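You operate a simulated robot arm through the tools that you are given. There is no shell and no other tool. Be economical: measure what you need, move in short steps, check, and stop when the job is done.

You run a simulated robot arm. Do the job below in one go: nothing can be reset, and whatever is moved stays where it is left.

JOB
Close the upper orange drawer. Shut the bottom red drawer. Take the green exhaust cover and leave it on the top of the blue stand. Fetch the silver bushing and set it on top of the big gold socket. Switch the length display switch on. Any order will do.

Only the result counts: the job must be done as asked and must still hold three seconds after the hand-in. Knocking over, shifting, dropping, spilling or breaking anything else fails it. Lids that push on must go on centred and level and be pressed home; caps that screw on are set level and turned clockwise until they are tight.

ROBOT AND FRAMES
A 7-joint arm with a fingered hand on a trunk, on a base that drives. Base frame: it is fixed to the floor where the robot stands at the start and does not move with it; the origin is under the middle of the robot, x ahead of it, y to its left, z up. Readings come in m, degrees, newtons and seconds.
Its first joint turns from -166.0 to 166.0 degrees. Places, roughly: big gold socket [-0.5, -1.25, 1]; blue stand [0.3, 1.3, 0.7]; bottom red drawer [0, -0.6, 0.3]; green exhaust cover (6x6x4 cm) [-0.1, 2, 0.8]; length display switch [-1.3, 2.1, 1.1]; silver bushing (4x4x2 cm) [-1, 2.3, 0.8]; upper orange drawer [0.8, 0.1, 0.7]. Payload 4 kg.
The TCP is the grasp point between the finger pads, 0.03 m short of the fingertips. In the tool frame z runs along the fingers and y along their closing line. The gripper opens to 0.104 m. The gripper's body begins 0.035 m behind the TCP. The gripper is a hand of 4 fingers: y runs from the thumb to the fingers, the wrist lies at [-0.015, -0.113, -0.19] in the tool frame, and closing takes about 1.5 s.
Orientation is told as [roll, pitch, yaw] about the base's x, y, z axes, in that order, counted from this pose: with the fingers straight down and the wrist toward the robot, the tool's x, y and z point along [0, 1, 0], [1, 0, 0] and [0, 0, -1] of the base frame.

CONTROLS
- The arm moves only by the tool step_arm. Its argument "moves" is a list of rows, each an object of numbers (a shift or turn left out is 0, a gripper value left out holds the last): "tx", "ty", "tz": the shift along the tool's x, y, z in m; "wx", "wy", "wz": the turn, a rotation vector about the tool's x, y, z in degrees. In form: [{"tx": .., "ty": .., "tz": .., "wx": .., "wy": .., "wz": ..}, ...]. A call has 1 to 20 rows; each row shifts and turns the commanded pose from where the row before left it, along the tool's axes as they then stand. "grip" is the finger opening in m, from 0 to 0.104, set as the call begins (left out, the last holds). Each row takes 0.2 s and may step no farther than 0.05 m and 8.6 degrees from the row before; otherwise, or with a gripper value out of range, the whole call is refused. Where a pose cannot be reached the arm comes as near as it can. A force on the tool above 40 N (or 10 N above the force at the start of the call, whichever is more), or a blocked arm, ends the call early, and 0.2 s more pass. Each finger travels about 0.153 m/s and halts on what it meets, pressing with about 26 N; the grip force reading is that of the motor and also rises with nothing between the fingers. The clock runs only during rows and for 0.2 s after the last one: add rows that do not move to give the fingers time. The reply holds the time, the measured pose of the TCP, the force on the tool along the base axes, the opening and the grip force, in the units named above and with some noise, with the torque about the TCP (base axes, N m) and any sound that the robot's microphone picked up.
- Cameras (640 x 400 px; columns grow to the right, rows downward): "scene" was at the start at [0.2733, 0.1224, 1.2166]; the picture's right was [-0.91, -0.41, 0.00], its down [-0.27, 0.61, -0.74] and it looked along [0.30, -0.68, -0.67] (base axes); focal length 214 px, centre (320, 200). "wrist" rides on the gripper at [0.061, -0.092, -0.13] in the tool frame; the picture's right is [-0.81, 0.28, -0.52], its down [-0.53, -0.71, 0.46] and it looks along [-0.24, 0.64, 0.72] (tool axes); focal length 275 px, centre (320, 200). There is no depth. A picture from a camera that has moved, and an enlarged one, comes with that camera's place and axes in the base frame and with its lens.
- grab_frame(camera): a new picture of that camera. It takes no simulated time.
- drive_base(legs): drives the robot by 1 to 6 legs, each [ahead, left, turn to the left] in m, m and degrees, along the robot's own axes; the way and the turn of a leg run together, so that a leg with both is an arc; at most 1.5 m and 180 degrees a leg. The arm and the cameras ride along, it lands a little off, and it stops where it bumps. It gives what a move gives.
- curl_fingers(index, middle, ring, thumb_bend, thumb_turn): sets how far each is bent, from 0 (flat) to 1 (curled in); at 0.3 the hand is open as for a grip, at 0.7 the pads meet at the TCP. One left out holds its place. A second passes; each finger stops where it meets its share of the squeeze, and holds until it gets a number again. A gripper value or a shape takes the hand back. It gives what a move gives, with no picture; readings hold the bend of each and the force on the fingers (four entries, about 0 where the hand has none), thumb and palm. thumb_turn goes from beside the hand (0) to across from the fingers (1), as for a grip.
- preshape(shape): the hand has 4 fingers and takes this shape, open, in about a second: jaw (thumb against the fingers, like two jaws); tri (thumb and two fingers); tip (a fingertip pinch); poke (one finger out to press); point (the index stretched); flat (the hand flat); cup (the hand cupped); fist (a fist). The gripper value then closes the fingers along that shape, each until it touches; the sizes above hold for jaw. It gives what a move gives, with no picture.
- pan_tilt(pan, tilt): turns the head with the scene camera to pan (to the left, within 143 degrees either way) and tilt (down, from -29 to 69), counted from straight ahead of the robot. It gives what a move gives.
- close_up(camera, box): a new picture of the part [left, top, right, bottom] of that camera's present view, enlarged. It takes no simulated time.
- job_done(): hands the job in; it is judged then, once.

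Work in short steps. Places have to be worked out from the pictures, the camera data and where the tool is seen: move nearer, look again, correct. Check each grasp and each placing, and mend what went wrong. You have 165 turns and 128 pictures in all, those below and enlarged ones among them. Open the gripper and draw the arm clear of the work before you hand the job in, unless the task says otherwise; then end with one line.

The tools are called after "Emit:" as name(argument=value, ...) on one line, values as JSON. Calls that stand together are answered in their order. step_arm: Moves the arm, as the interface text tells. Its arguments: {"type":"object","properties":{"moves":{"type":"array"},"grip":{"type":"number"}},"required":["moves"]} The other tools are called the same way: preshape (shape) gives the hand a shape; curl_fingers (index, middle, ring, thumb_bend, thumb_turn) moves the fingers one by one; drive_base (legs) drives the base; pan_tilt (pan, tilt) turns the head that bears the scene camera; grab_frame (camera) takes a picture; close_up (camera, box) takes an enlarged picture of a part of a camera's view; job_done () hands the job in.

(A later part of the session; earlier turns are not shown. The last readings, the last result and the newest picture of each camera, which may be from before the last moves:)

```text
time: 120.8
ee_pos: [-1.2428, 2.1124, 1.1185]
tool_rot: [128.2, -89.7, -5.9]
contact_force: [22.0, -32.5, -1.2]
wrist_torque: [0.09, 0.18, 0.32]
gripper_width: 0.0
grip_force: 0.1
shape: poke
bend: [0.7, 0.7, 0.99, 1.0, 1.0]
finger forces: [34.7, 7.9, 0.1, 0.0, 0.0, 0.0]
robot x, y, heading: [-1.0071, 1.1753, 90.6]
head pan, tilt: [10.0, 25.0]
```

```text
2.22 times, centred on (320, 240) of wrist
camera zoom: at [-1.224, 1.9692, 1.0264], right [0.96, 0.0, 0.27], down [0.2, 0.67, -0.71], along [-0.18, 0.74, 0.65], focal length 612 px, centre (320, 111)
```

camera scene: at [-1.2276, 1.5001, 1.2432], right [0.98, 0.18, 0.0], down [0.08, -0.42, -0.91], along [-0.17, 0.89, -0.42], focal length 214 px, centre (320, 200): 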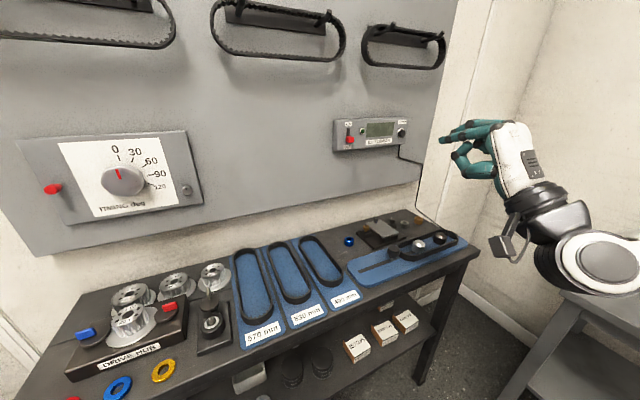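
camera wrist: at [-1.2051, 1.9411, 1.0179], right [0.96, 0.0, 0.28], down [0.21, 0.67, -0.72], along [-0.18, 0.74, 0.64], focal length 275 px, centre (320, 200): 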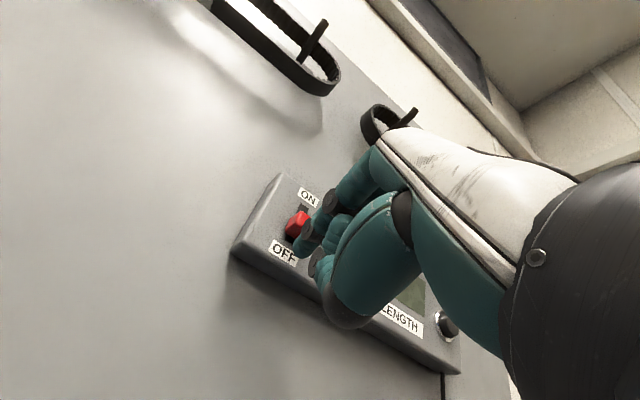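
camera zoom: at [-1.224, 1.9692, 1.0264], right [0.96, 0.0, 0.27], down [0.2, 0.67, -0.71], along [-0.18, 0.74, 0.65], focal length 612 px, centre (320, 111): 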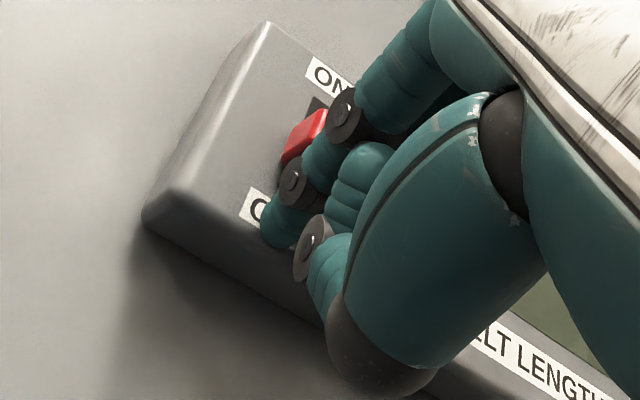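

The tip touches the face just below the knob. Back off 4 mm and slide up.

Emit:
step_arm(moves=[{"tz": -0.006}, {"ty": 0.006}, {"ty": 0.006}, {"ty": 0.006}, {"ty": 0.006}, {"ty": 0.006}, {"ty": 0.006}, {"ty": 0.005}])

Emit:
close_up(camera="scene", box=[320, 100, 420, 160])

```text
time: 122.6
ee_pos: [-1.2413, 2.111, 1.1536]
tool_rot: [1.5, -89.3, 120.9]
contact_force: [4.2, -12.8, -48.3]
wrist_torque: [-0.26, -0.37, 0.09]
gripper_width: 0.0
grip_force: 0.0
shape: poke
bend: [0.7, 0.7, 0.99, 1.0, 1.0]
finger forces: [43.4, 7.9, 0.0, 0.0, 0.0, 0.0]
robot x, y, heading: [-1.0079, 1.1724, 90.7]
head pan, tilt: [10.0, 25.0]
```

```text
6.40 times, centred on (370, 130) of scene
camera zoom: at [-1.2278, 1.5012, 1.2427], right [0.98, 0.18, 0.0], down [0.08, -0.42, -0.91], along [-0.17, 0.89, -0.42], focal length 1373 px, centre (0, 648)
```

zoom: 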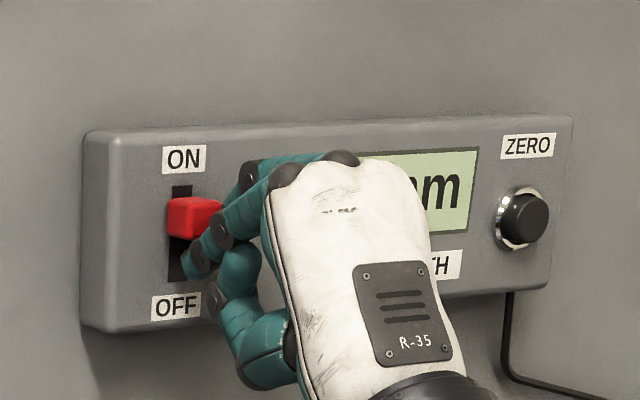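

The display lit up and the slider is at its stop. Lower a little, retract, and verify.

Emit:
step_arm(moves=[{"ty": -0.008}, {"tz": -0.03}, {"tz": -0.04}, {"tz": -0.04}, {"tz": -0.04}, {"tz": -0.04}, {"tz": -0.03}])

Emit:
close_up(camera="scene", box=[320, 100, 420, 160])

```text
time: 124.2
ee_pos: [-1.1242, 1.9269, 1.1516]
tool_rot: [45.1, -89.7, 77.2]
contact_force: [-0.4, -0.2, 0.5]
wrist_torque: [0.02, 0.0, -0.01]
gripper_width: 0.0
grip_force: 0.1
shape: poke
bend: [0.7, 0.7, 0.99, 1.0, 1.0]
finger forces: [0.0, 0.1, 0.1, 0.0, 0.1, 0.0]
robot x, y, heading: [-1.0047, 1.1738, 90.6]
head pan, tilt: [10.0, 25.0]
```

```text
6.40 times, centred on (370, 130) of scene
camera zoom: at [-1.2278, 1.5002, 1.2431], right [0.98, 0.18, 0.0], down [0.08, -0.42, -0.91], along [-0.17, 0.89, -0.42], focal length 1373 px, centre (0, 648)
```

zoom: 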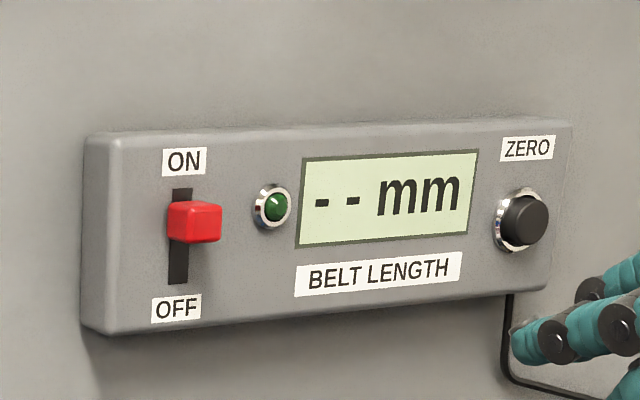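

The display is on. Now turn the tool back down, take the jaw shape, and look at the bushing area from here.

Emit:
step_arm(moves=[{"wx": 8.2, "tz": -0.01}, {"wx": 8.2}, {"wx": 8.2}, {"wx": 8.2}, {"wx": 8.2}, {"wx": 8.2}, {"wx": 8.2}, {"wx": 8.2}, {"wx": 8.2}, {"wx": 8.2}, {"wx": 7.8}])

Emit:
preshape(shape="jaw")

Emit:
close_up(camera="scene", box=[330, 180, 490, 280])

Emit:
grab_frame(camera="wrist")

```text
time: 126.6
ee_pos: [-1.1158, 1.9158, 1.1517]
tool_rot: [0.3, -0.1, 122.1]
contact_force: [0.7, 0.9, 1.2]
wrist_torque: [-0.01, 0.06, 0.01]
gripper_width: 0.0
grip_force: 0.1
shape: poke
bend: [0.7, 0.7, 0.99, 1.0, 1.0]
finger forces: [0.1, 0.0, 0.0, 0.0, 0.1, 0.1]
robot x, y, heading: [-1.0069, 1.1706, 90.4]
head pan, tilt: [10.0, 25.0]
```

```text
time: 127.5
ee_pos: [-1.1176, 1.9159, 1.1502]
tool_rot: [0.1, -0.1, 122.2]
contact_force: [0.2, 0.2, 0.1]
wrist_torque: [-0.03, -0.01, 0.0]
gripper_width: 0.104
grip_force: 0.1
shape: jaw
bend: [0.3, 0.3, 0.3, 0.3, 0.98]
finger forces: [0.0, 0.0, 0.0, 0.0, 0.0, 0.0]
robot x, y, heading: [-1.008, 1.1716, 90.4]
head pan, tilt: [10.0, 25.0]
```

```text
4.00 times, centred on (410, 230) of scene
camera zoom: at [-1.2277, 1.5002, 1.2431], right [0.98, 0.18, 0.0], down [0.08, -0.42, -0.91], along [-0.17, 0.89, -0.42], focal length 858 px, centre (-40, 80)
```

zoom: 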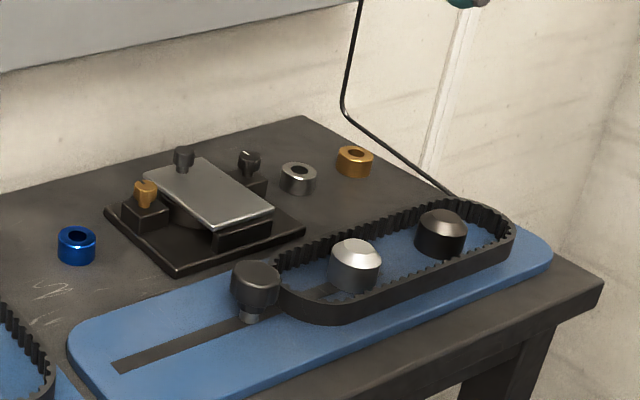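

```text
61 pictures are left
camera wrist: at [-1.1193, 1.8049, 1.2808], right [0.54, 0.66, 0.52], down [0.83, -0.32, -0.46], along [-0.14, 0.68, -0.72], focal length 275 px, centre (320, 200)
```

wrist: 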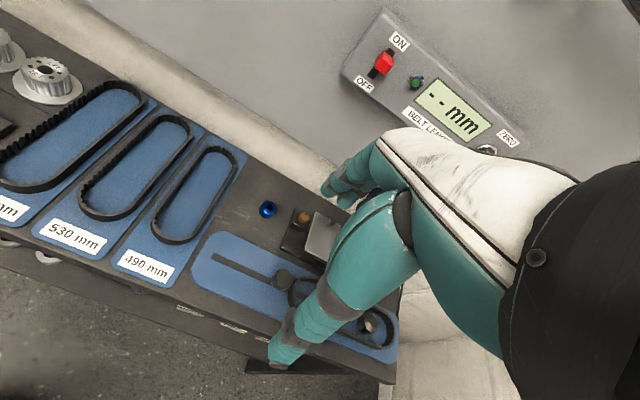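

The bushing's top is at about (-1.040,2.260,0.813) on the table at z≈0.79. I'll align yaw to the table (≈126°), lower in front of the table, and move over it with fingers open.

Emit:
step_arm(moves=[{"wz": -4, "tz": 0.04}, {"tz": 0.04}, {"tz": 0.04}, {"tz": 0.04}, {"tz": 0.03}, {"tx": -0.045}, {"tx": -0.045}, {"tx": -0.045}, {"tx": -0.045}, {"tx": -0.045}, {"tx": -0.04}, {"wx": -8}, {"ty": 0.0396, "tz": 0.0056}, {"ty": 0.0396, "tz": 0.0056}, {"ty": 0.0396, "tz": 0.0056}], grip=0.08)

Emit:
grab_frame(camera="wrist")

Emit:
grab_frame(camera="scene")

```text
time: 130.7
ee_pos: [-0.9748, 2.1699, 0.9572]
tool_rot: [0.1, -8.0, 126.2]
contact_force: [0.0, 0.4, -0.3]
wrist_torque: [-0.01, 0.04, -0.02]
gripper_width: 0.0801
grip_force: 0.0
shape: jaw
bend: [0.27, 0.35, 0.32, 0.52, 0.99]
finger forces: [0.0, 0.1, 0.1, 0.0, 0.0, 0.0]
robot x, y, heading: [-1.0095, 1.1722, 90.6]
head pan, tilt: [10.0, 25.0]
```

```text
60 pictures are left
camera wrist: at [-0.959, 2.0454, 1.0742], right [0.54, 0.64, 0.55], down [0.81, -0.2, -0.55], along [-0.24, 0.74, -0.63], focal length 275 px, centre (320, 200)
```

wrist: 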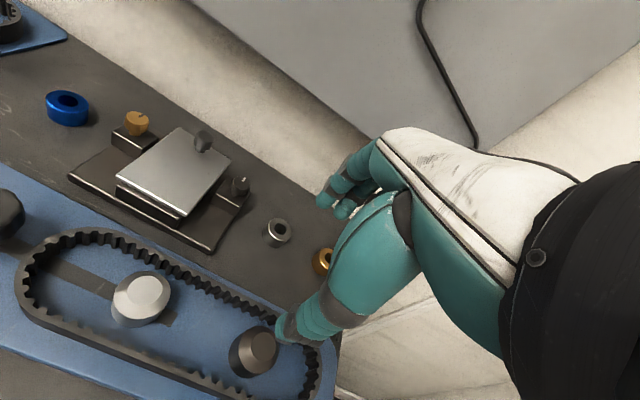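

```text
59 pictures are left
camera scene: at [-1.2272, 1.5001, 1.2432], right [0.98, 0.18, 0.0], down [0.08, -0.42, -0.91], along [-0.17, 0.89, -0.42], focal length 214 px, centre (320, 200)
```

scene: 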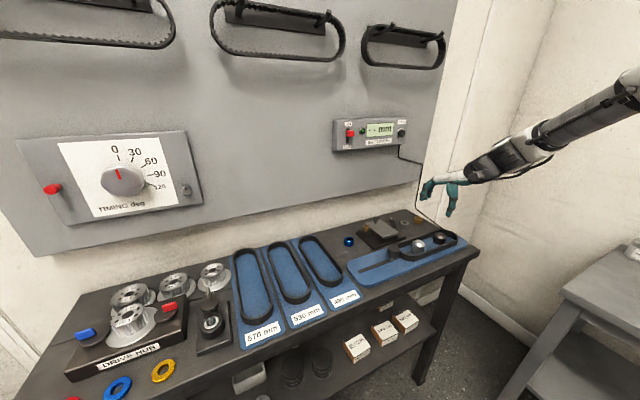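

The re-measured bushing agrees: 0.11 m ahead and centred. Advance while lowering to z≈0.90 and look again.

Emit:
step_arm(moves=[{"ty": 0.0338, "tz": 0.0249}, {"ty": 0.0338, "tz": 0.0249}, {"ty": 0.0338, "tz": 0.0249}])

Emit:
grab_frame(camera="wrist")

Emit:
close_up(camera="scene", box=[330, 140, 510, 270])

```text
time: 131.5
ee_pos: [-1.0356, 2.2616, 0.8993]
tool_rot: [0.1, -8.3, 126.0]
contact_force: [-0.5, -0.1, 0.8]
wrist_torque: [-0.01, -0.01, 0.0]
gripper_width: 0.0801
grip_force: 0.0
shape: jaw
bend: [0.27, 0.35, 0.32, 0.52, 0.99]
finger forces: [0.0, 0.1, 0.0, 0.0, 0.0, 0.1]
robot x, y, heading: [-1.0067, 1.1768, 90.5]
head pan, tilt: [10.0, 25.0]
```

```text
58 pictures are left
camera wrist: at [-1.0204, 2.1374, 1.0158], right [0.54, 0.64, 0.55], down [0.81, -0.2, -0.55], along [-0.24, 0.74, -0.63], focal length 275 px, centre (320, 200)
```

wrist: 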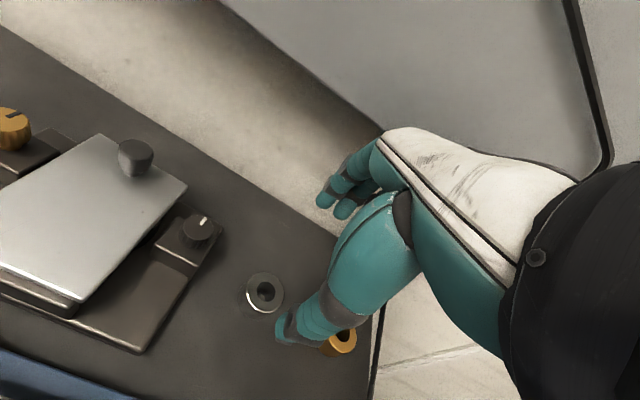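

```text
3.08 times, centred on (420, 205) of scene
camera zoom: at [-1.2272, 1.5, 1.2432], right [0.98, 0.18, 0.0], down [0.08, -0.42, -0.91], along [-0.17, 0.89, -0.42], focal length 660 px, centre (12, 185)
```

zoom: 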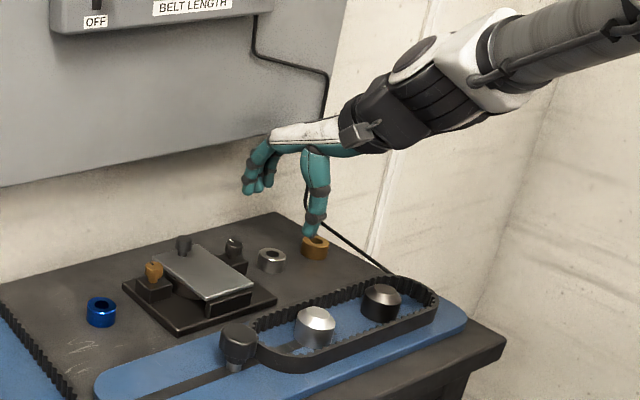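

The bushing is within 5 mm of the hand axis. Nudge sideways and lower to z≈0.832.

Emit:
step_arm(moves=[{"tx": 0.005, "ty": -0.002}, {"ty": -0.0028, "tz": 0.0198}, {"ty": -0.0028, "tz": 0.0198}, {"ty": -0.0021, "tz": 0.0149}, {"ty": -0.0014, "tz": 0.0099}])

Emit:
grab_frame(camera="wrist")

Emit:
close_up(camera="scene", box=[370, 180, 450, 240])

```text
time: 132.7
ee_pos: [-1.0452, 2.2554, 0.8365]
tool_rot: [0.1, -8.3, 126.2]
contact_force: [-1.2, 0.4, 11.5]
wrist_torque: [-0.43, -0.29, 0.0]
gripper_width: 0.08
grip_force: 0.0
shape: jaw
bend: [0.27, 0.35, 0.32, 0.53, 0.99]
finger forces: [0.0, 0.1, 0.0, 0.0, 11.0, 0.1]
robot x, y, heading: [-1.0075, 1.1747, 90.6]
head pan, tilt: [10.0, 25.0]
```

```text
56 pictures are left
camera wrist: at [-1.0285, 2.1312, 0.9521], right [0.54, 0.64, 0.55], down [0.81, -0.2, -0.55], along [-0.24, 0.74, -0.62], focal length 275 px, centre (320, 200)
```

wrist: 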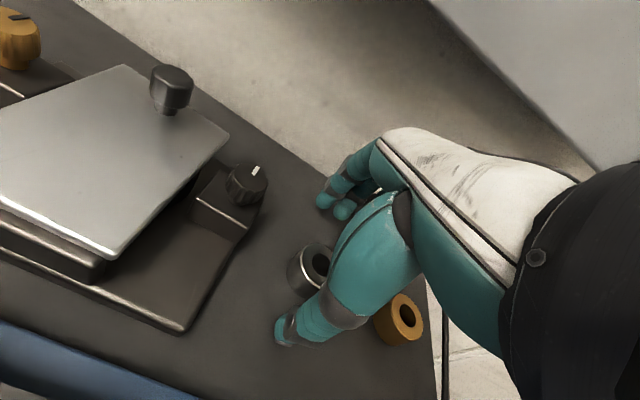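

```text
6.67 times, centred on (410, 210) of scene
camera zoom: at [-1.2277, 1.4998, 1.2432], right [0.98, 0.18, 0.0], down [0.08, -0.42, -0.91], along [-0.17, 0.89, -0.42], focal length 1430 px, centre (-280, 133)
```

zoom: 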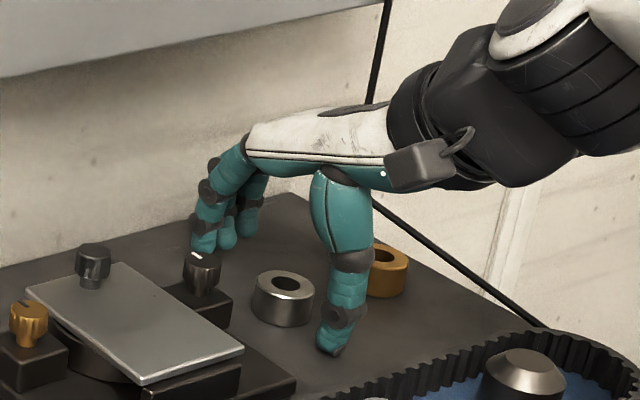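

The thumb just touches the table; the bushing is between thumb and fingers. Raise 4 mm, centre, and close.

Emit:
step_arm(moves=[{"tx": -0.004, "tz": -0.004}])

Emit:
step_arm(moves=[{}, {}, {}, {}, {}, {}, {}, {}, {}], grip=0.01)

Emit:
grab_frame(camera="wrist")

Emit:
close_up(camera="scene", box=[370, 180, 450, 240])

```text
time: 133.1
ee_pos: [-1.0393, 2.2563, 0.8371]
tool_rot: [0.1, -8.0, 126.2]
contact_force: [-0.6, -0.4, -0.1]
wrist_torque: [0.03, 0.02, 0.0]
gripper_width: 0.0798
grip_force: 0.0
shape: jaw
bend: [0.27, 0.35, 0.32, 0.53, 0.99]
finger forces: [0.1, 0.0, 0.0, 0.0, 0.1, 0.0]
robot x, y, heading: [-1.0098, 1.1738, 90.4]
head pan, tilt: [10.0, 25.0]
```

```text
time: 135.1
ee_pos: [-1.041, 2.256, 0.8376]
tool_rot: [0.1, -8.1, 126.3]
contact_force: [0.3, -0.9, 0.2]
wrist_torque: [-0.02, -0.01, 0.0]
gripper_width: 0.0217
grip_force: 26.2
shape: jaw
bend: [0.73, 0.57, 0.63, 0.74, 1.0]
finger forces: [14.9, 8.5, 0.0, 0.0, 22.8, 0.0]
robot x, y, heading: [-1.0064, 1.1725, 91.0]
head pan, tilt: [10.0, 25.0]
```

```text
54 pictures are left
camera wrist: at [-1.0243, 2.1321, 0.9541], right [0.54, 0.64, 0.55], down [0.81, -0.2, -0.55], along [-0.24, 0.74, -0.63], focal length 275 px, centre (320, 200)
```

wrist: 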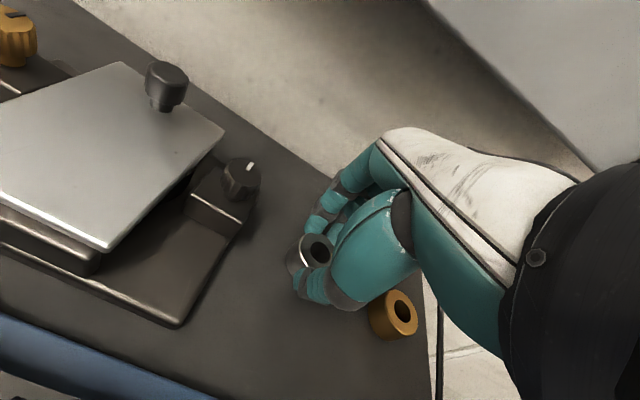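

```text
6.67 times, centred on (410, 210) of scene
camera zoom: at [-1.2277, 1.5003, 1.2431], right [0.98, 0.18, 0.0], down [0.08, -0.42, -0.91], along [-0.17, 0.89, -0.42], focal length 1430 px, centre (-280, 133)
```

zoom: 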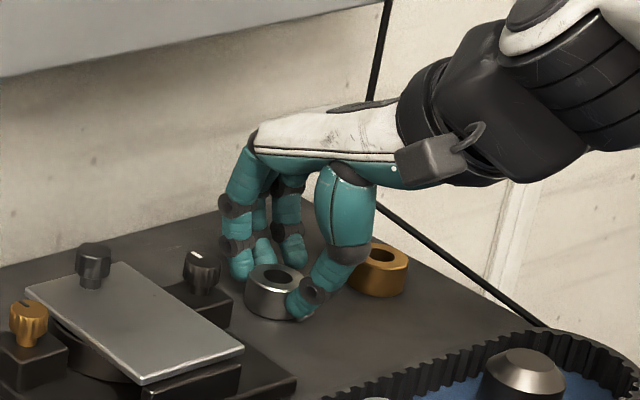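

Held by index, middle and thumb. Lift a little and check.

Emit:
step_arm(moves=[{"ty": 0.0014, "tz": -0.0099}, {"ty": 0.0021, "tz": -0.0149}, {"ty": 0.0021, "tz": -0.0149}])

Emit:
close_up(camera="wrist", box=[220, 150, 440, 350])

Emit:
close_up(camera="scene", box=[370, 170, 450, 230])

```text
time: 135.9
ee_pos: [-1.0401, 2.2572, 0.8797]
tool_rot: [0.1, -8.2, 126.2]
contact_force: [-0.1, -0.6, -1.3]
wrist_torque: [-0.01, 0.0, -0.05]
gripper_width: 0.0217
grip_force: 26.0
shape: jaw
bend: [0.73, 0.57, 0.63, 0.74, 1.0]
finger forces: [14.8, 8.5, 0.1, 0.0, 22.8, 0.1]
robot x, y, heading: [-1.0056, 1.1745, 90.7]
head pan, tilt: [10.0, 25.0]
```

```text
2.00 times, centred on (330, 250) of wrist
camera zoom: at [-1.0237, 2.1329, 0.9947], right [0.54, 0.64, 0.55], down [0.81, -0.2, -0.55], along [-0.24, 0.74, -0.63], focal length 551 px, centre (300, 100)
```

zoom: 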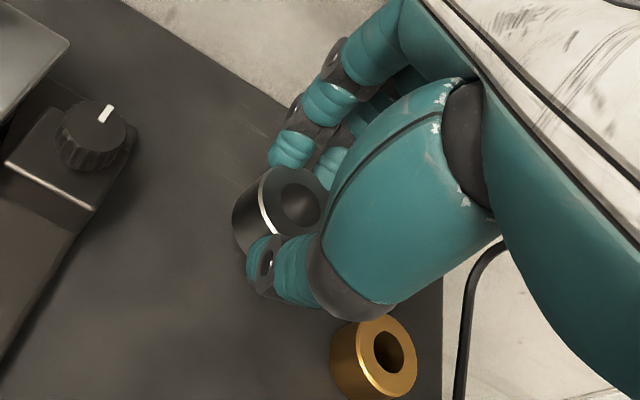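

```text
6.67 times, centred on (410, 200) of scene
camera zoom: at [-1.2276, 1.5004, 1.2431], right [0.98, 0.18, 0.0], down [0.08, -0.42, -0.91], along [-0.17, 0.89, -0.42], focal length 1430 px, centre (-280, 200)
```

zoom: 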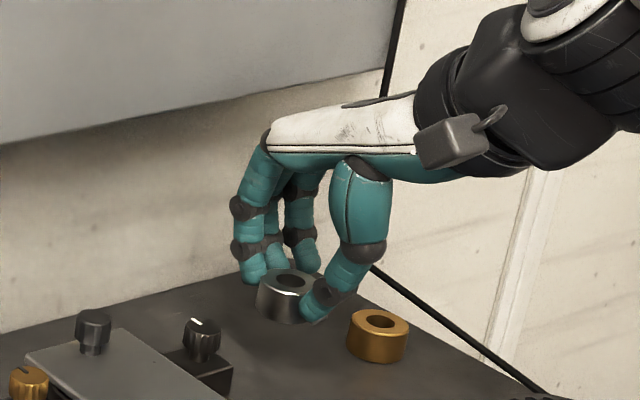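

The bushing is lifted level with an 8° hand tilt, which I'll keep. Back away from the panel, raise, and drive toward the bench to find the big gold socket.

Emit:
step_arm(moves=[{"ty": -0.0368, "tz": -0.0255}, {"ty": -0.0368, "tz": -0.0255}, {"ty": -0.0368, "tz": -0.0255}, {"ty": -0.0368, "tz": -0.0255}, {"ty": -0.0368, "tz": -0.0255}, {"ty": 0.0056, "tz": -0.0396}, {"ty": 0.0056, "tz": -0.0396}, {"ty": 0.0056, "tz": -0.0396}, {"ty": 0.0056, "tz": -0.0396}])

Emit:
drive_base(legs=[[-0.5, 0, 0], [0, 0, -179]])

Emit:
pan_tilt(pan=5, tilt=25)

Emit:
grab_frame(camera="scene")

```text
time: 137.9
ee_pos: [-0.9221, 2.098, 1.1385]
tool_rot: [0.1, -8.0, 126.2]
contact_force: [-0.9, 0.7, -1.9]
wrist_torque: [-0.02, 0.03, -0.01]
gripper_width: 0.0214
grip_force: 26.3
shape: jaw
bend: [0.73, 0.57, 0.63, 0.74, 1.0]
finger forces: [14.5, 9.4, 0.0, 0.0, 22.8, 0.0]
robot x, y, heading: [-1.0084, 1.1698, 90.6]
head pan, tilt: [10.0, 25.0]
```

```text
time: 147.9
ee_pos: [-0.9722, -0.246, 1.1379]
tool_rot: [0.1, -8.1, -46.5]
contact_force: [0.7, 0.1, -0.4]
wrist_torque: [-0.01, 0.0, -0.05]
gripper_width: 0.0214
grip_force: 26.4
shape: jaw
bend: [0.73, 0.57, 0.63, 0.74, 1.0]
finger forces: [13.1, 9.7, 0.0, 0.0, 21.8, 0.1]
robot x, y, heading: [-1.0031, 0.6822, -82.2]
head pan, tilt: [10.0, 25.0]
```

```text
time: 148.5
ee_pos: [-0.9713, -0.2467, 1.1368]
tool_rot: [0.1, -8.1, -46.4]
contact_force: [0.7, 0.3, -0.4]
wrist_torque: [0.03, -0.01, -0.02]
gripper_width: 0.0211
grip_force: 25.9
shape: jaw
bend: [0.73, 0.57, 0.63, 0.74, 1.0]
finger forces: [13.0, 9.7, 0.0, 0.0, 21.8, 0.0]
robot x, y, heading: [-1.004, 0.6838, -82.1]
head pan, tilt: [5.0, 25.0]
```

```text
50 pictures are left
camera scene: at [-0.7534, 0.381, 1.2431], right [-0.98, -0.22, 0.0], down [-0.09, 0.41, -0.91], along [0.2, -0.88, -0.42], focal length 214 px, centre (320, 200)
```

scene: 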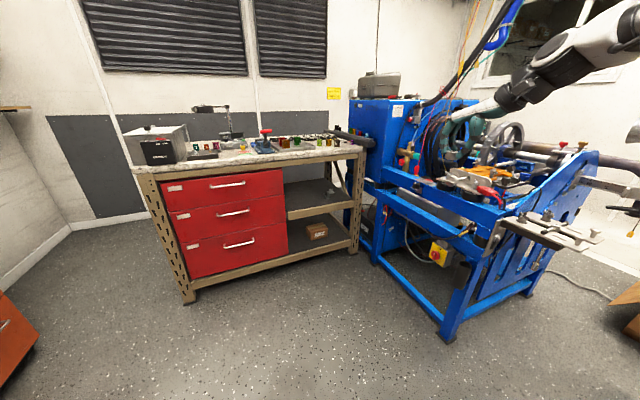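

The bench and blue machine are in view. Zoom in on the coloured sockets on the bench.

Emit:
close_up(camera="scene", box=[180, 90, 380, 170])

Emit:
close_up(camera="wrist", box=[220, 130, 440, 350])

```text
3.20 times, centred on (280, 130) of scene
camera zoom: at [-0.7534, 0.381, 1.2431], right [-0.98, -0.22, 0.0], down [-0.09, 0.41, -0.91], along [0.2, -0.88, -0.42], focal length 686 px, centre (448, 424)
```

zoom: 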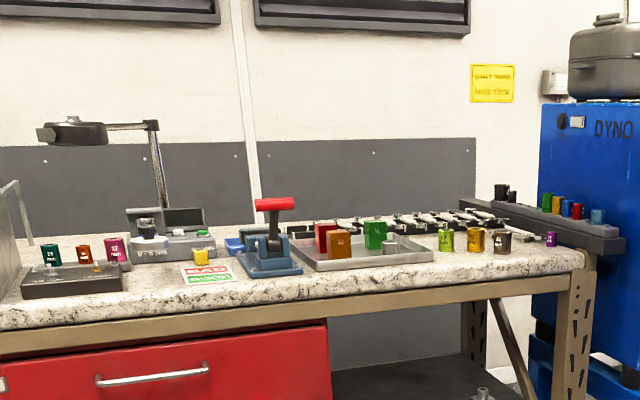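

```text
1.82 times, centred on (330, 240) of wrist
camera zoom: at [-1.0018, -0.1246, 1.2535], right [-0.45, -0.7, 0.55], down [-0.83, 0.1, -0.55], along [0.33, -0.7, -0.63], focal length 500 px, centre (302, 127)
```

zoom: 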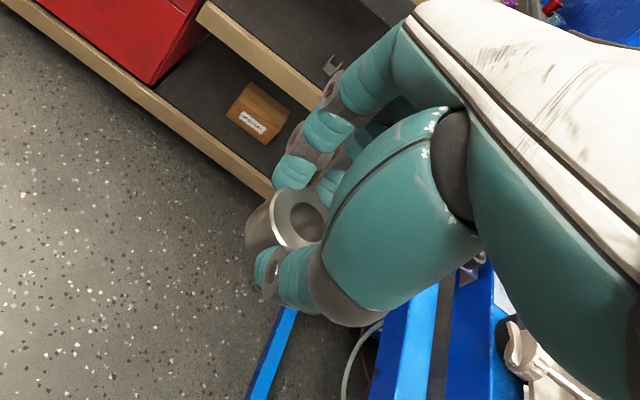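

The bushing is still held. The gold socket on the bench (near (-0.45,-1.2)) looks like the target, but a smaller gold one is on the rack; I'll raise and retract the hand and drive closer for a better look.

Emit:
step_arm(moves=[{"ty": -0.034, "tz": -0.025}, {"ty": -0.034, "tz": -0.025}, {"ty": -0.034, "tz": -0.025}, {"ty": -0.034, "tz": -0.025}])

Emit:
drive_base(legs=[[0.85, 0.395, 0], [0, 0, -8]])

Emit:
pan_tilt(pan=0, tilt=30)

Emit:
grab_frame(camera="scene")

Emit:
grab_frame(camera="wrist")

```text
time: 149.5
ee_pos: [-1.076, -0.1388, 1.219]
tool_rot: [0.3, -8.1, -46.5]
contact_force: [-0.1, -0.6, -0.7]
wrist_torque: [0.01, -0.01, -0.04]
gripper_width: 0.0215
grip_force: 26.2
shape: jaw
bend: [0.73, 0.57, 0.63, 0.74, 1.0]
finger forces: [13.4, 9.8, 0.0, 0.1, 21.9, 0.1]
robot x, y, heading: [-1.0055, 0.68, -82.0]
head pan, tilt: [5.0, 25.0]
```

```text
time: 154.9
ee_pos: [-0.6998, -0.8878, 1.2201]
tool_rot: [0.1, -8.1, -54.8]
contact_force: [1.6, 0.9, -1.7]
wrist_torque: [-0.01, -0.02, 0.03]
gripper_width: 0.0212
grip_force: 26.2
shape: jaw
bend: [0.73, 0.57, 0.63, 0.74, 1.0]
finger forces: [13.2, 9.7, 0.0, 0.1, 21.9, 0.0]
robot x, y, heading: [-0.5074, -0.0864, -90.6]
head pan, tilt: [5.0, 25.0]
```

```text
time: 155.6
ee_pos: [-0.6983, -0.8875, 1.2186]
tool_rot: [0.1, -8.1, -54.7]
contact_force: [0.1, -0.2, -0.8]
wrist_torque: [0.01, 0.02, -0.01]
gripper_width: 0.0212
grip_force: 26.0
shape: jaw
bend: [0.73, 0.57, 0.63, 0.74, 1.0]
finger forces: [13.2, 9.9, 0.0, 0.0, 21.9, 0.0]
robot x, y, heading: [-0.5098, -0.0843, -90.6]
head pan, tilt: [0.0, 30.0]
```

```text
47 pictures are left
camera scene: at [-0.312, -0.4185, 1.2352], right [-1.0, 0.01, 0.0], down [0.0, 0.5, -0.87], along [-0.01, -0.87, -0.5], focal length 214 px, centre (320, 200)
```

scene: 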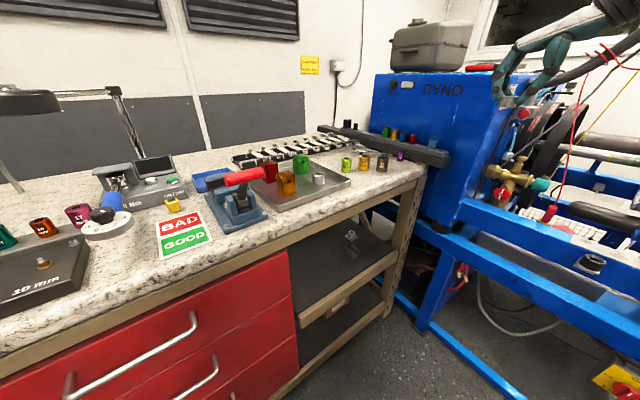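

```text
46 pictures are left
camera wrist: at [-0.7117, -0.7631, 1.3347], right [-0.55, -0.63, 0.55], down [-0.8, 0.22, -0.55], along [0.23, -0.74, -0.63], focal length 275 px, centre (320, 200)
```

wrist: 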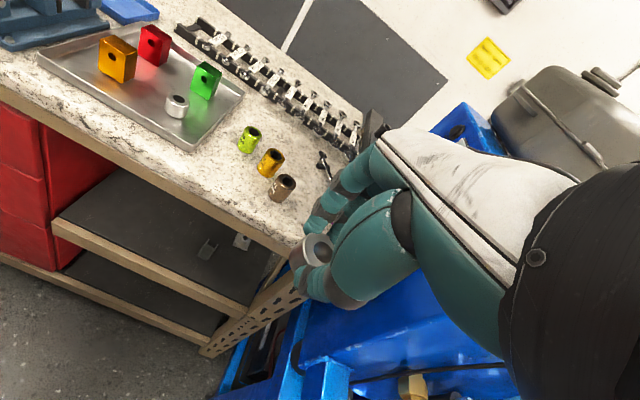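

Zoom on the candidates to distinguish the big gold socket.

Emit:
close_up(camera="wrist", box=[220, 100, 360, 220])

Emit:
close_up(camera="scene", box=[320, 110, 460, 190])

```text
3.33 times, centred on (290, 160) of wrist
camera zoom: at [-0.7117, -0.7631, 1.3347], right [-0.55, -0.63, 0.55], down [-0.8, 0.22, -0.55], along [0.23, -0.74, -0.63], focal length 918 px, centre (420, 333)
```

zoom: 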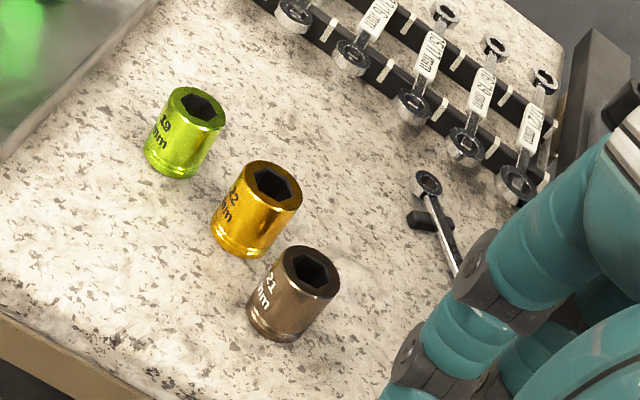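

```text
4.57 times, centred on (390, 150) of scene
camera zoom: at [-0.312, -0.4185, 1.2352], right [-1.0, 0.01, 0.0], down [0.0, 0.5, -0.87], along [-0.01, -0.87, -0.5], focal length 980 px, centre (0, 429)
```

zoom: 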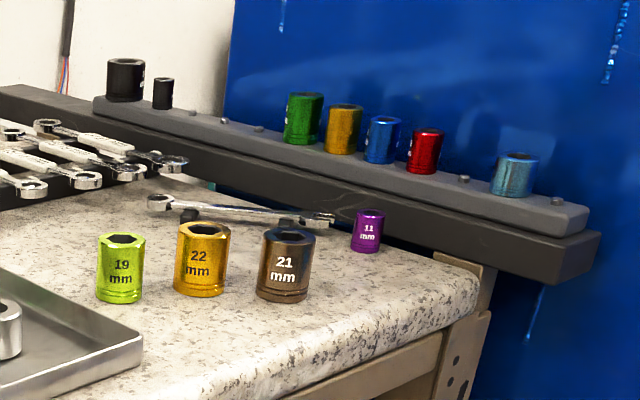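

Bench gold socket (22 mm) is clearly the bigger one; its top triangulates to about (-0.470,-1.126,0.998), with neighbours ±6.5 cm in x. I'll turn the hand to yaw -90° (closing line clear of the neighbours), keeping the tilt, and move over it at z≈1.22.

Emit:
step_arm(moves=[{"wy": -0.99, "wz": 6.99}, {"wy": -0.99, "wz": 6.99}, {"wy": -0.99, "wz": 6.99}, {"wy": -0.99, "wz": 6.99}, {"wy": -0.99, "wz": 6.99}, {"tx": 0.0329, "ty": 0.0327, "tz": 0.0047}, {"tx": 0.0329, "ty": 0.0327, "tz": 0.0047}, {"tx": 0.0329, "ty": 0.0327, "tz": 0.0047}, {"tx": 0.0329, "ty": 0.0327, "tz": 0.0047}, {"tx": 0.0329, "ty": 0.0327, "tz": 0.0047}, {"tx": 0.0329, "ty": 0.0327, "tz": 0.0047}, {"tx": 0.0329, "ty": 0.0327, "tz": 0.0047}])

Emit:
grab_frame(camera="wrist")

Emit:
grab_frame(camera="scene")

```text
time: 158.2
ee_pos: [-0.4698, -1.1201, 1.2215]
tool_rot: [0.1, -8.1, -90.3]
contact_force: [-0.6, 1.1, -0.2]
wrist_torque: [-0.03, -0.01, -0.04]
gripper_width: 0.0213
grip_force: 25.7
shape: jaw
bend: [0.73, 0.57, 0.63, 0.75, 1.0]
finger forces: [13.4, 10.2, 0.0, 0.0, 21.9, 0.0]
robot x, y, heading: [-0.5105, -0.0849, -90.5]
head pan, tilt: [0.0, 30.0]
```

```text
43 pictures are left
camera wrist: at [-0.4074, -1.0107, 1.3369], right [-0.81, -0.2, 0.55], down [-0.53, 0.64, -0.55], along [-0.25, -0.74, -0.63], focal length 275 px, centre (320, 200)
```

wrist: 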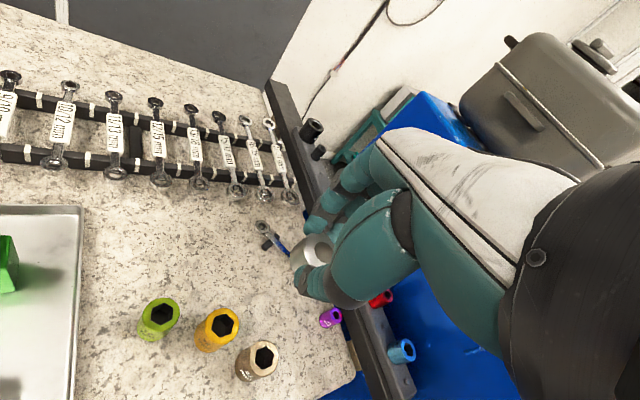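

```text
42 pictures are left
camera scene: at [-0.3124, -0.4182, 1.2353], right [-1.0, 0.01, 0.0], down [0.01, 0.5, -0.87], along [-0.01, -0.87, -0.5], focal length 214 px, centre (320, 200)
```

scene: 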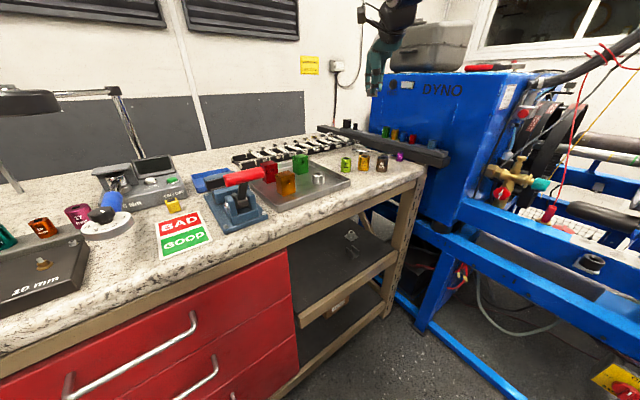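

The hand is over the socket. Lower to z≈1.10 and re-check alignment from both cameras.

Emit:
step_arm(moves=[{"ty": -0.0056, "tz": 0.0396}, {"ty": -0.0056, "tz": 0.0396}, {"ty": -0.0056, "tz": 0.0396}])

Emit:
grab_frame(camera="wrist")

Emit:
close_up(camera="scene", box=[320, 110, 420, 185])

```text
time: 159.0
ee_pos: [-0.4715, -1.119, 1.0983]
tool_rot: [0.1, -8.1, -90.1]
contact_force: [-0.3, 0.0, 0.1]
wrist_torque: [-0.05, 0.01, 0.02]
gripper_width: 0.0212
grip_force: 26.3
shape: jaw
bend: [0.73, 0.57, 0.63, 0.75, 1.0]
finger forces: [13.4, 10.0, 0.1, 0.0, 21.8, 0.0]
robot x, y, heading: [-0.5116, -0.0851, -90.4]
head pan, tilt: [0.0, 30.0]
```

```text
41 pictures are left
camera wrist: at [-0.4083, -1.0097, 1.2144], right [-0.81, -0.2, 0.55], down [-0.53, 0.64, -0.55], along [-0.24, -0.74, -0.63], focal length 275 px, centre (320, 200)
```

wrist: 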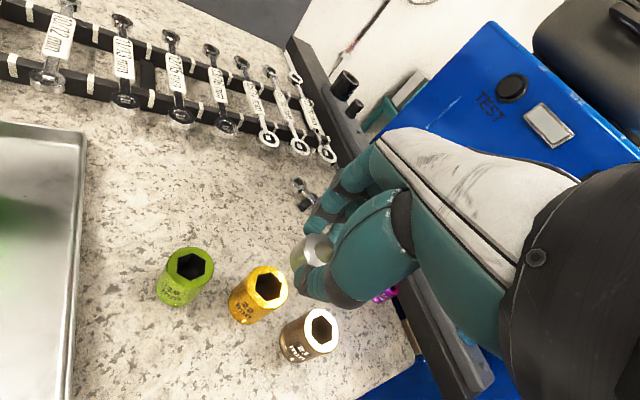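

```text
5.33 times, centred on (370, 148) of scene
camera zoom: at [-0.3119, -0.4183, 1.2352], right [-1.0, 0.01, 0.0], down [0.0, 0.5, -0.87], along [-0.01, -0.87, -0.5], focal length 1144 px, centre (53, 480)
```

zoom: 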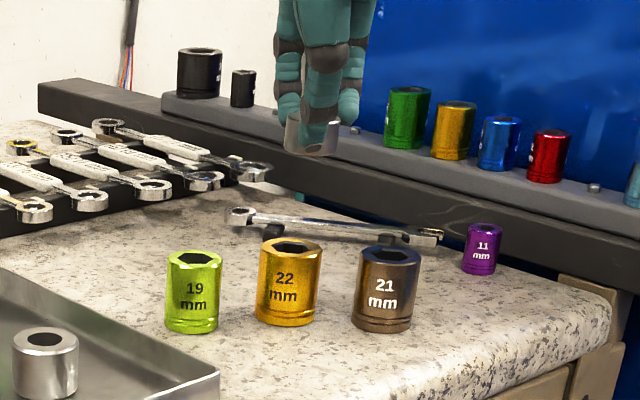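

Socket top refined to (-0.471,-1.129,0.998). Zoom tightly on the held bushing to check its tilt and offset.

Emit:
close_up(camera="scene", box=[355, 118, 385, 140])

Emit:
close_up(camera="wrist", box=[270, 200, 370, 320])

```text
16.00 times, centred on (370, 129) of scene
camera zoom: at [-0.3119, -0.4183, 1.2352], right [-1.0, 0.01, 0.0], down [0.0, 0.5, -0.87], along [-0.01, -0.87, -0.5], focal length 3432 px, centre (-480, 1336)
```

zoom: 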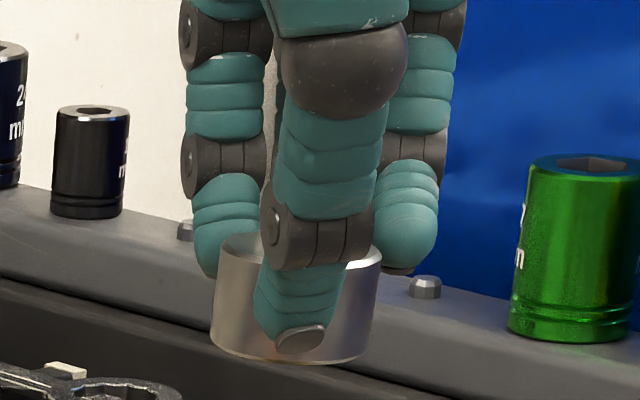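

```text
3.33 times, centred on (320, 260) of wrist
camera zoom: at [-0.4083, -1.0097, 1.2144], right [-0.81, -0.2, 0.55], down [-0.53, 0.64, -0.55], along [-0.24, -0.74, -0.63], focal length 918 px, centre (320, 0)
```

zoom: 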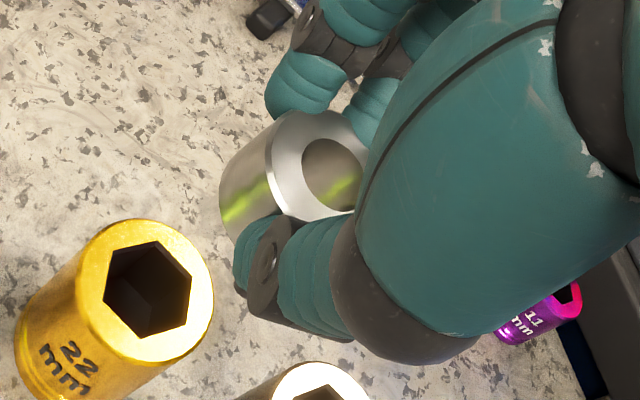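

The bushing is level and about 4 mm off in x relative to the socket. Correct and lower to just above the socket.

Emit:
step_arm(moves=[{"tx": 0.004}, {"ty": -0.0028, "tz": 0.0198}, {"ty": -0.0028, "tz": 0.0198}])

Emit:
close_up(camera="scene", box=[340, 120, 390, 170])

Emit:
close_up(camera="wrist", box=[230, 190, 390, 330])

```text
time: 159.8
ee_pos: [-0.4647, -1.12, 1.0578]
tool_rot: [0.1, -8.1, -90.1]
contact_force: [-0.6, 0.1, -1.1]
wrist_torque: [-0.05, 0.01, 0.03]
gripper_width: 0.0212
grip_force: 26.4
shape: jaw
bend: [0.73, 0.57, 0.63, 0.75, 1.0]
finger forces: [13.4, 10.1, 0.0, 0.0, 21.7, 0.1]
robot x, y, heading: [-0.5087, -0.0854, -90.3]
head pan, tilt: [0.0, 30.0]
```

```text
8.00 times, centred on (365, 145) of scene
camera zoom: at [-0.312, -0.4184, 1.2351], right [-1.0, 0.01, 0.0], down [0.0, 0.5, -0.87], along [-0.01, -0.87, -0.5], focal length 1716 px, centre (-40, 640)
```

zoom: 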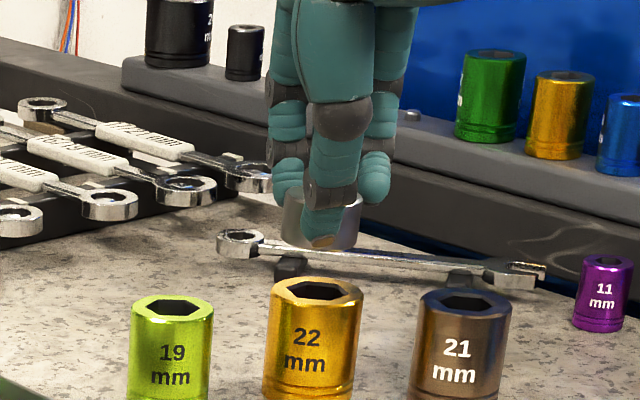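

```text
2.86 times, centred on (310, 260) of wrist
camera zoom: at [-0.4023, -1.0117, 1.1737], right [-0.81, -0.2, 0.55], down [-0.53, 0.64, -0.55], along [-0.24, -0.74, -0.63], focal length 786 px, centre (349, 29)
```

zoom: 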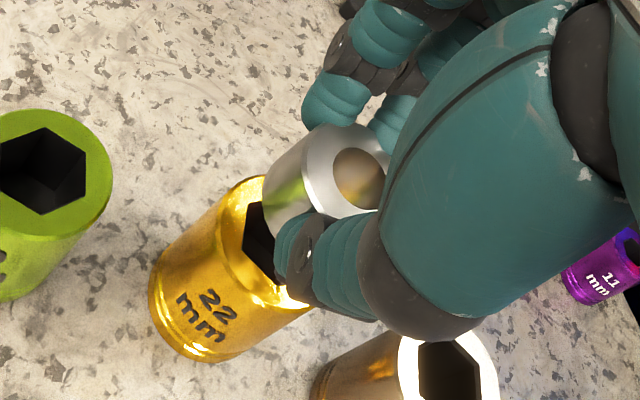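

Aligned within a few mm; shift 3 mm back and lower in small steps toward contact.

Emit:
step_arm(moves=[{"ty": -0.003}, {"ty": -0.0011, "tz": 0.008}, {"ty": -0.0004, "tz": 0.003}, {"ty": -0.0003, "tz": 0.002}])

Emit:
close_up(camera="scene", box=[340, 120, 390, 170])

```text
time: 160.8
ee_pos: [-0.4652, -1.1156, 1.0447]
tool_rot: [0.0, -8.0, -90.1]
contact_force: [-0.6, -1.3, -1.6]
wrist_torque: [0.01, -0.01, 0.01]
gripper_width: 0.0214
grip_force: 26.3
shape: jaw
bend: [0.73, 0.57, 0.63, 0.75, 1.0]
finger forces: [13.4, 10.1, 0.0, 0.0, 21.7, 0.0]
robot x, y, heading: [-0.5094, -0.0848, -90.4]
head pan, tilt: [0.0, 30.0]
```

```text
8.00 times, centred on (365, 145) of scene
camera zoom: at [-0.3119, -0.4185, 1.2351], right [-1.0, 0.01, 0.0], down [0.0, 0.5, -0.87], along [-0.01, -0.87, -0.5], focal length 1716 px, centre (-40, 640)
```

zoom: 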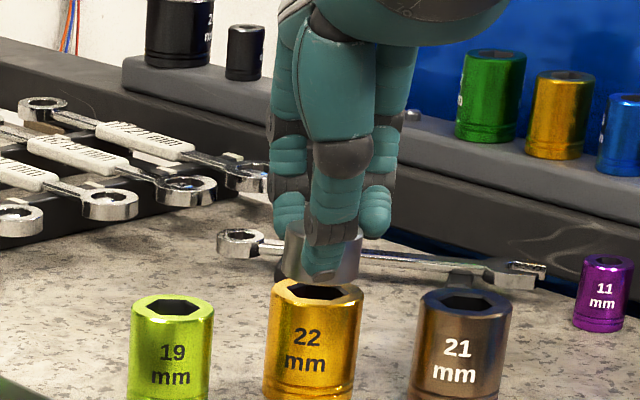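

Still a few mm of gap. Continue in 2 mm steps.

Emit:
step_arm(moves=[{"ty": -0.0003, "tz": 0.002}, {"ty": -0.0003, "tz": 0.002}, {"ty": -0.0003, "tz": 0.002}])

Emit:
close_up(camera="scene", box=[340, 120, 390, 170])

Emit:
close_up(camera="wrist", box=[230, 190, 390, 330])

```text
time: 161.6
ee_pos: [-0.4655, -1.1154, 1.0382]
tool_rot: [0.1, -7.9, -90.0]
contact_force: [-0.4, -0.2, -1.5]
wrist_torque: [-0.03, 0.02, 0.0]
gripper_width: 0.0212
grip_force: 26.3
shape: jaw
bend: [0.73, 0.57, 0.63, 0.75, 1.0]
finger forces: [13.4, 10.1, 0.0, 0.0, 21.7, 0.1]
robot x, y, heading: [-0.5098, -0.0834, -90.5]
head pan, tilt: [0.0, 30.0]
```

```text
8.00 times, centred on (365, 145) of scene
camera zoom: at [-0.3119, -0.4185, 1.2351], right [-1.0, 0.01, 0.0], down [0.0, 0.5, -0.87], along [-0.01, -0.87, -0.5], focal length 1716 px, centre (-40, 640)
```

zoom: 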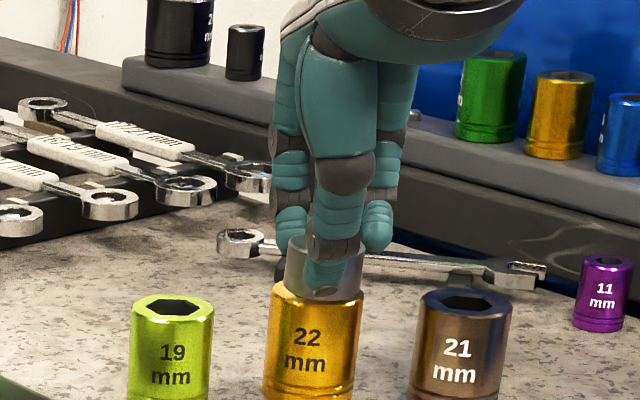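

```text
2.86 times, centred on (310, 260) of wrist
camera zoom: at [-0.4044, -1.0065, 1.1545], right [-0.81, -0.2, 0.55], down [-0.53, 0.64, -0.55], along [-0.24, -0.74, -0.63], focal length 786 px, centre (349, 29)
```

zoom: 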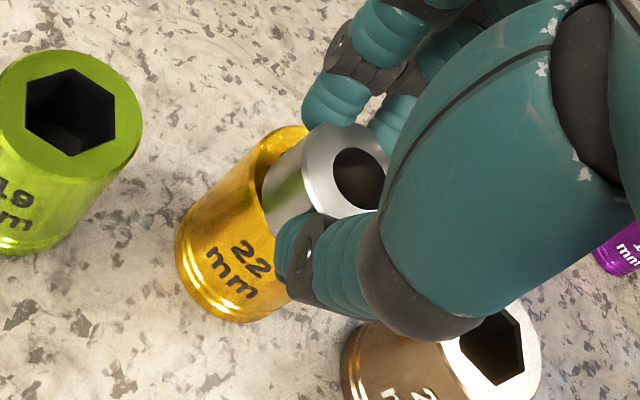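

The bushing is centred within ~2 mm and just above the socket. Continue down in 1 mm steps until contact.

Emit:
step_arm(moves=[{"tz": 0.001}, {"tz": 0.001}, {"tz": 0.001}])

```text
time: 162.4
ee_pos: [-0.4652, -1.1159, 1.0369]
tool_rot: [0.2, -8.0, -90.1]
contact_force: [-1.0, 0.2, -0.7]
wrist_torque: [0.0, 0.01, 0.03]
gripper_width: 0.0214
grip_force: 25.5
shape: jaw
bend: [0.73, 0.57, 0.63, 0.75, 1.0]
finger forces: [13.4, 10.1, 0.0, 0.1, 21.6, 0.0]
robot x, y, heading: [-0.5109, -0.0848, -90.2]
head pan, tilt: [0.0, 30.0]
```

Emit:
step_arm(moves=[{"tz": 0.0015}, {"tz": 0.0015}, {"tz": 0.001}])

Emit:
close_up(camera="scene", box=[345, 130, 385, 162])

```text
time: 163.2
ee_pos: [-0.4649, -1.117, 1.034]
tool_rot: [0.1, -8.3, -90.1]
contact_force: [-0.1, 1.6, 11.1]
wrist_torque: [0.0, 0.01, 0.01]
gripper_width: 0.0219
grip_force: 26.1
shape: jaw
bend: [0.73, 0.57, 0.63, 0.75, 1.0]
finger forces: [14.6, 10.7, 0.0, 0.0, 24.5, 0.1]
robot x, y, heading: [-0.5084, -0.0881, -90.2]
head pan, tilt: [0.0, 30.0]
```

```text
12.50 times, centred on (365, 146) of scene
camera zoom: at [-0.312, -0.418, 1.2353], right [-1.0, 0.01, 0.0], down [0.0, 0.5, -0.87], along [-0.01, -0.87, -0.5], focal length 2681 px, centre (-242, 875)
```

zoom: 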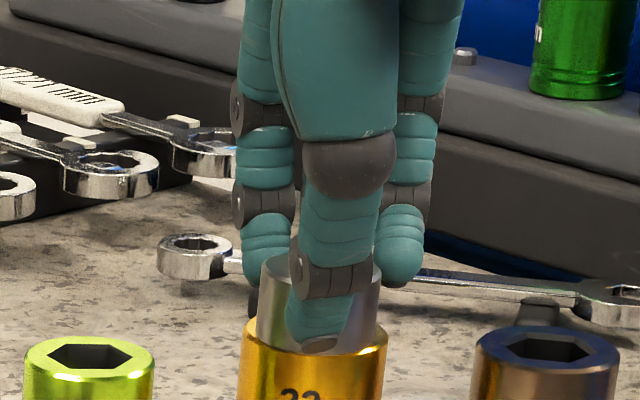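

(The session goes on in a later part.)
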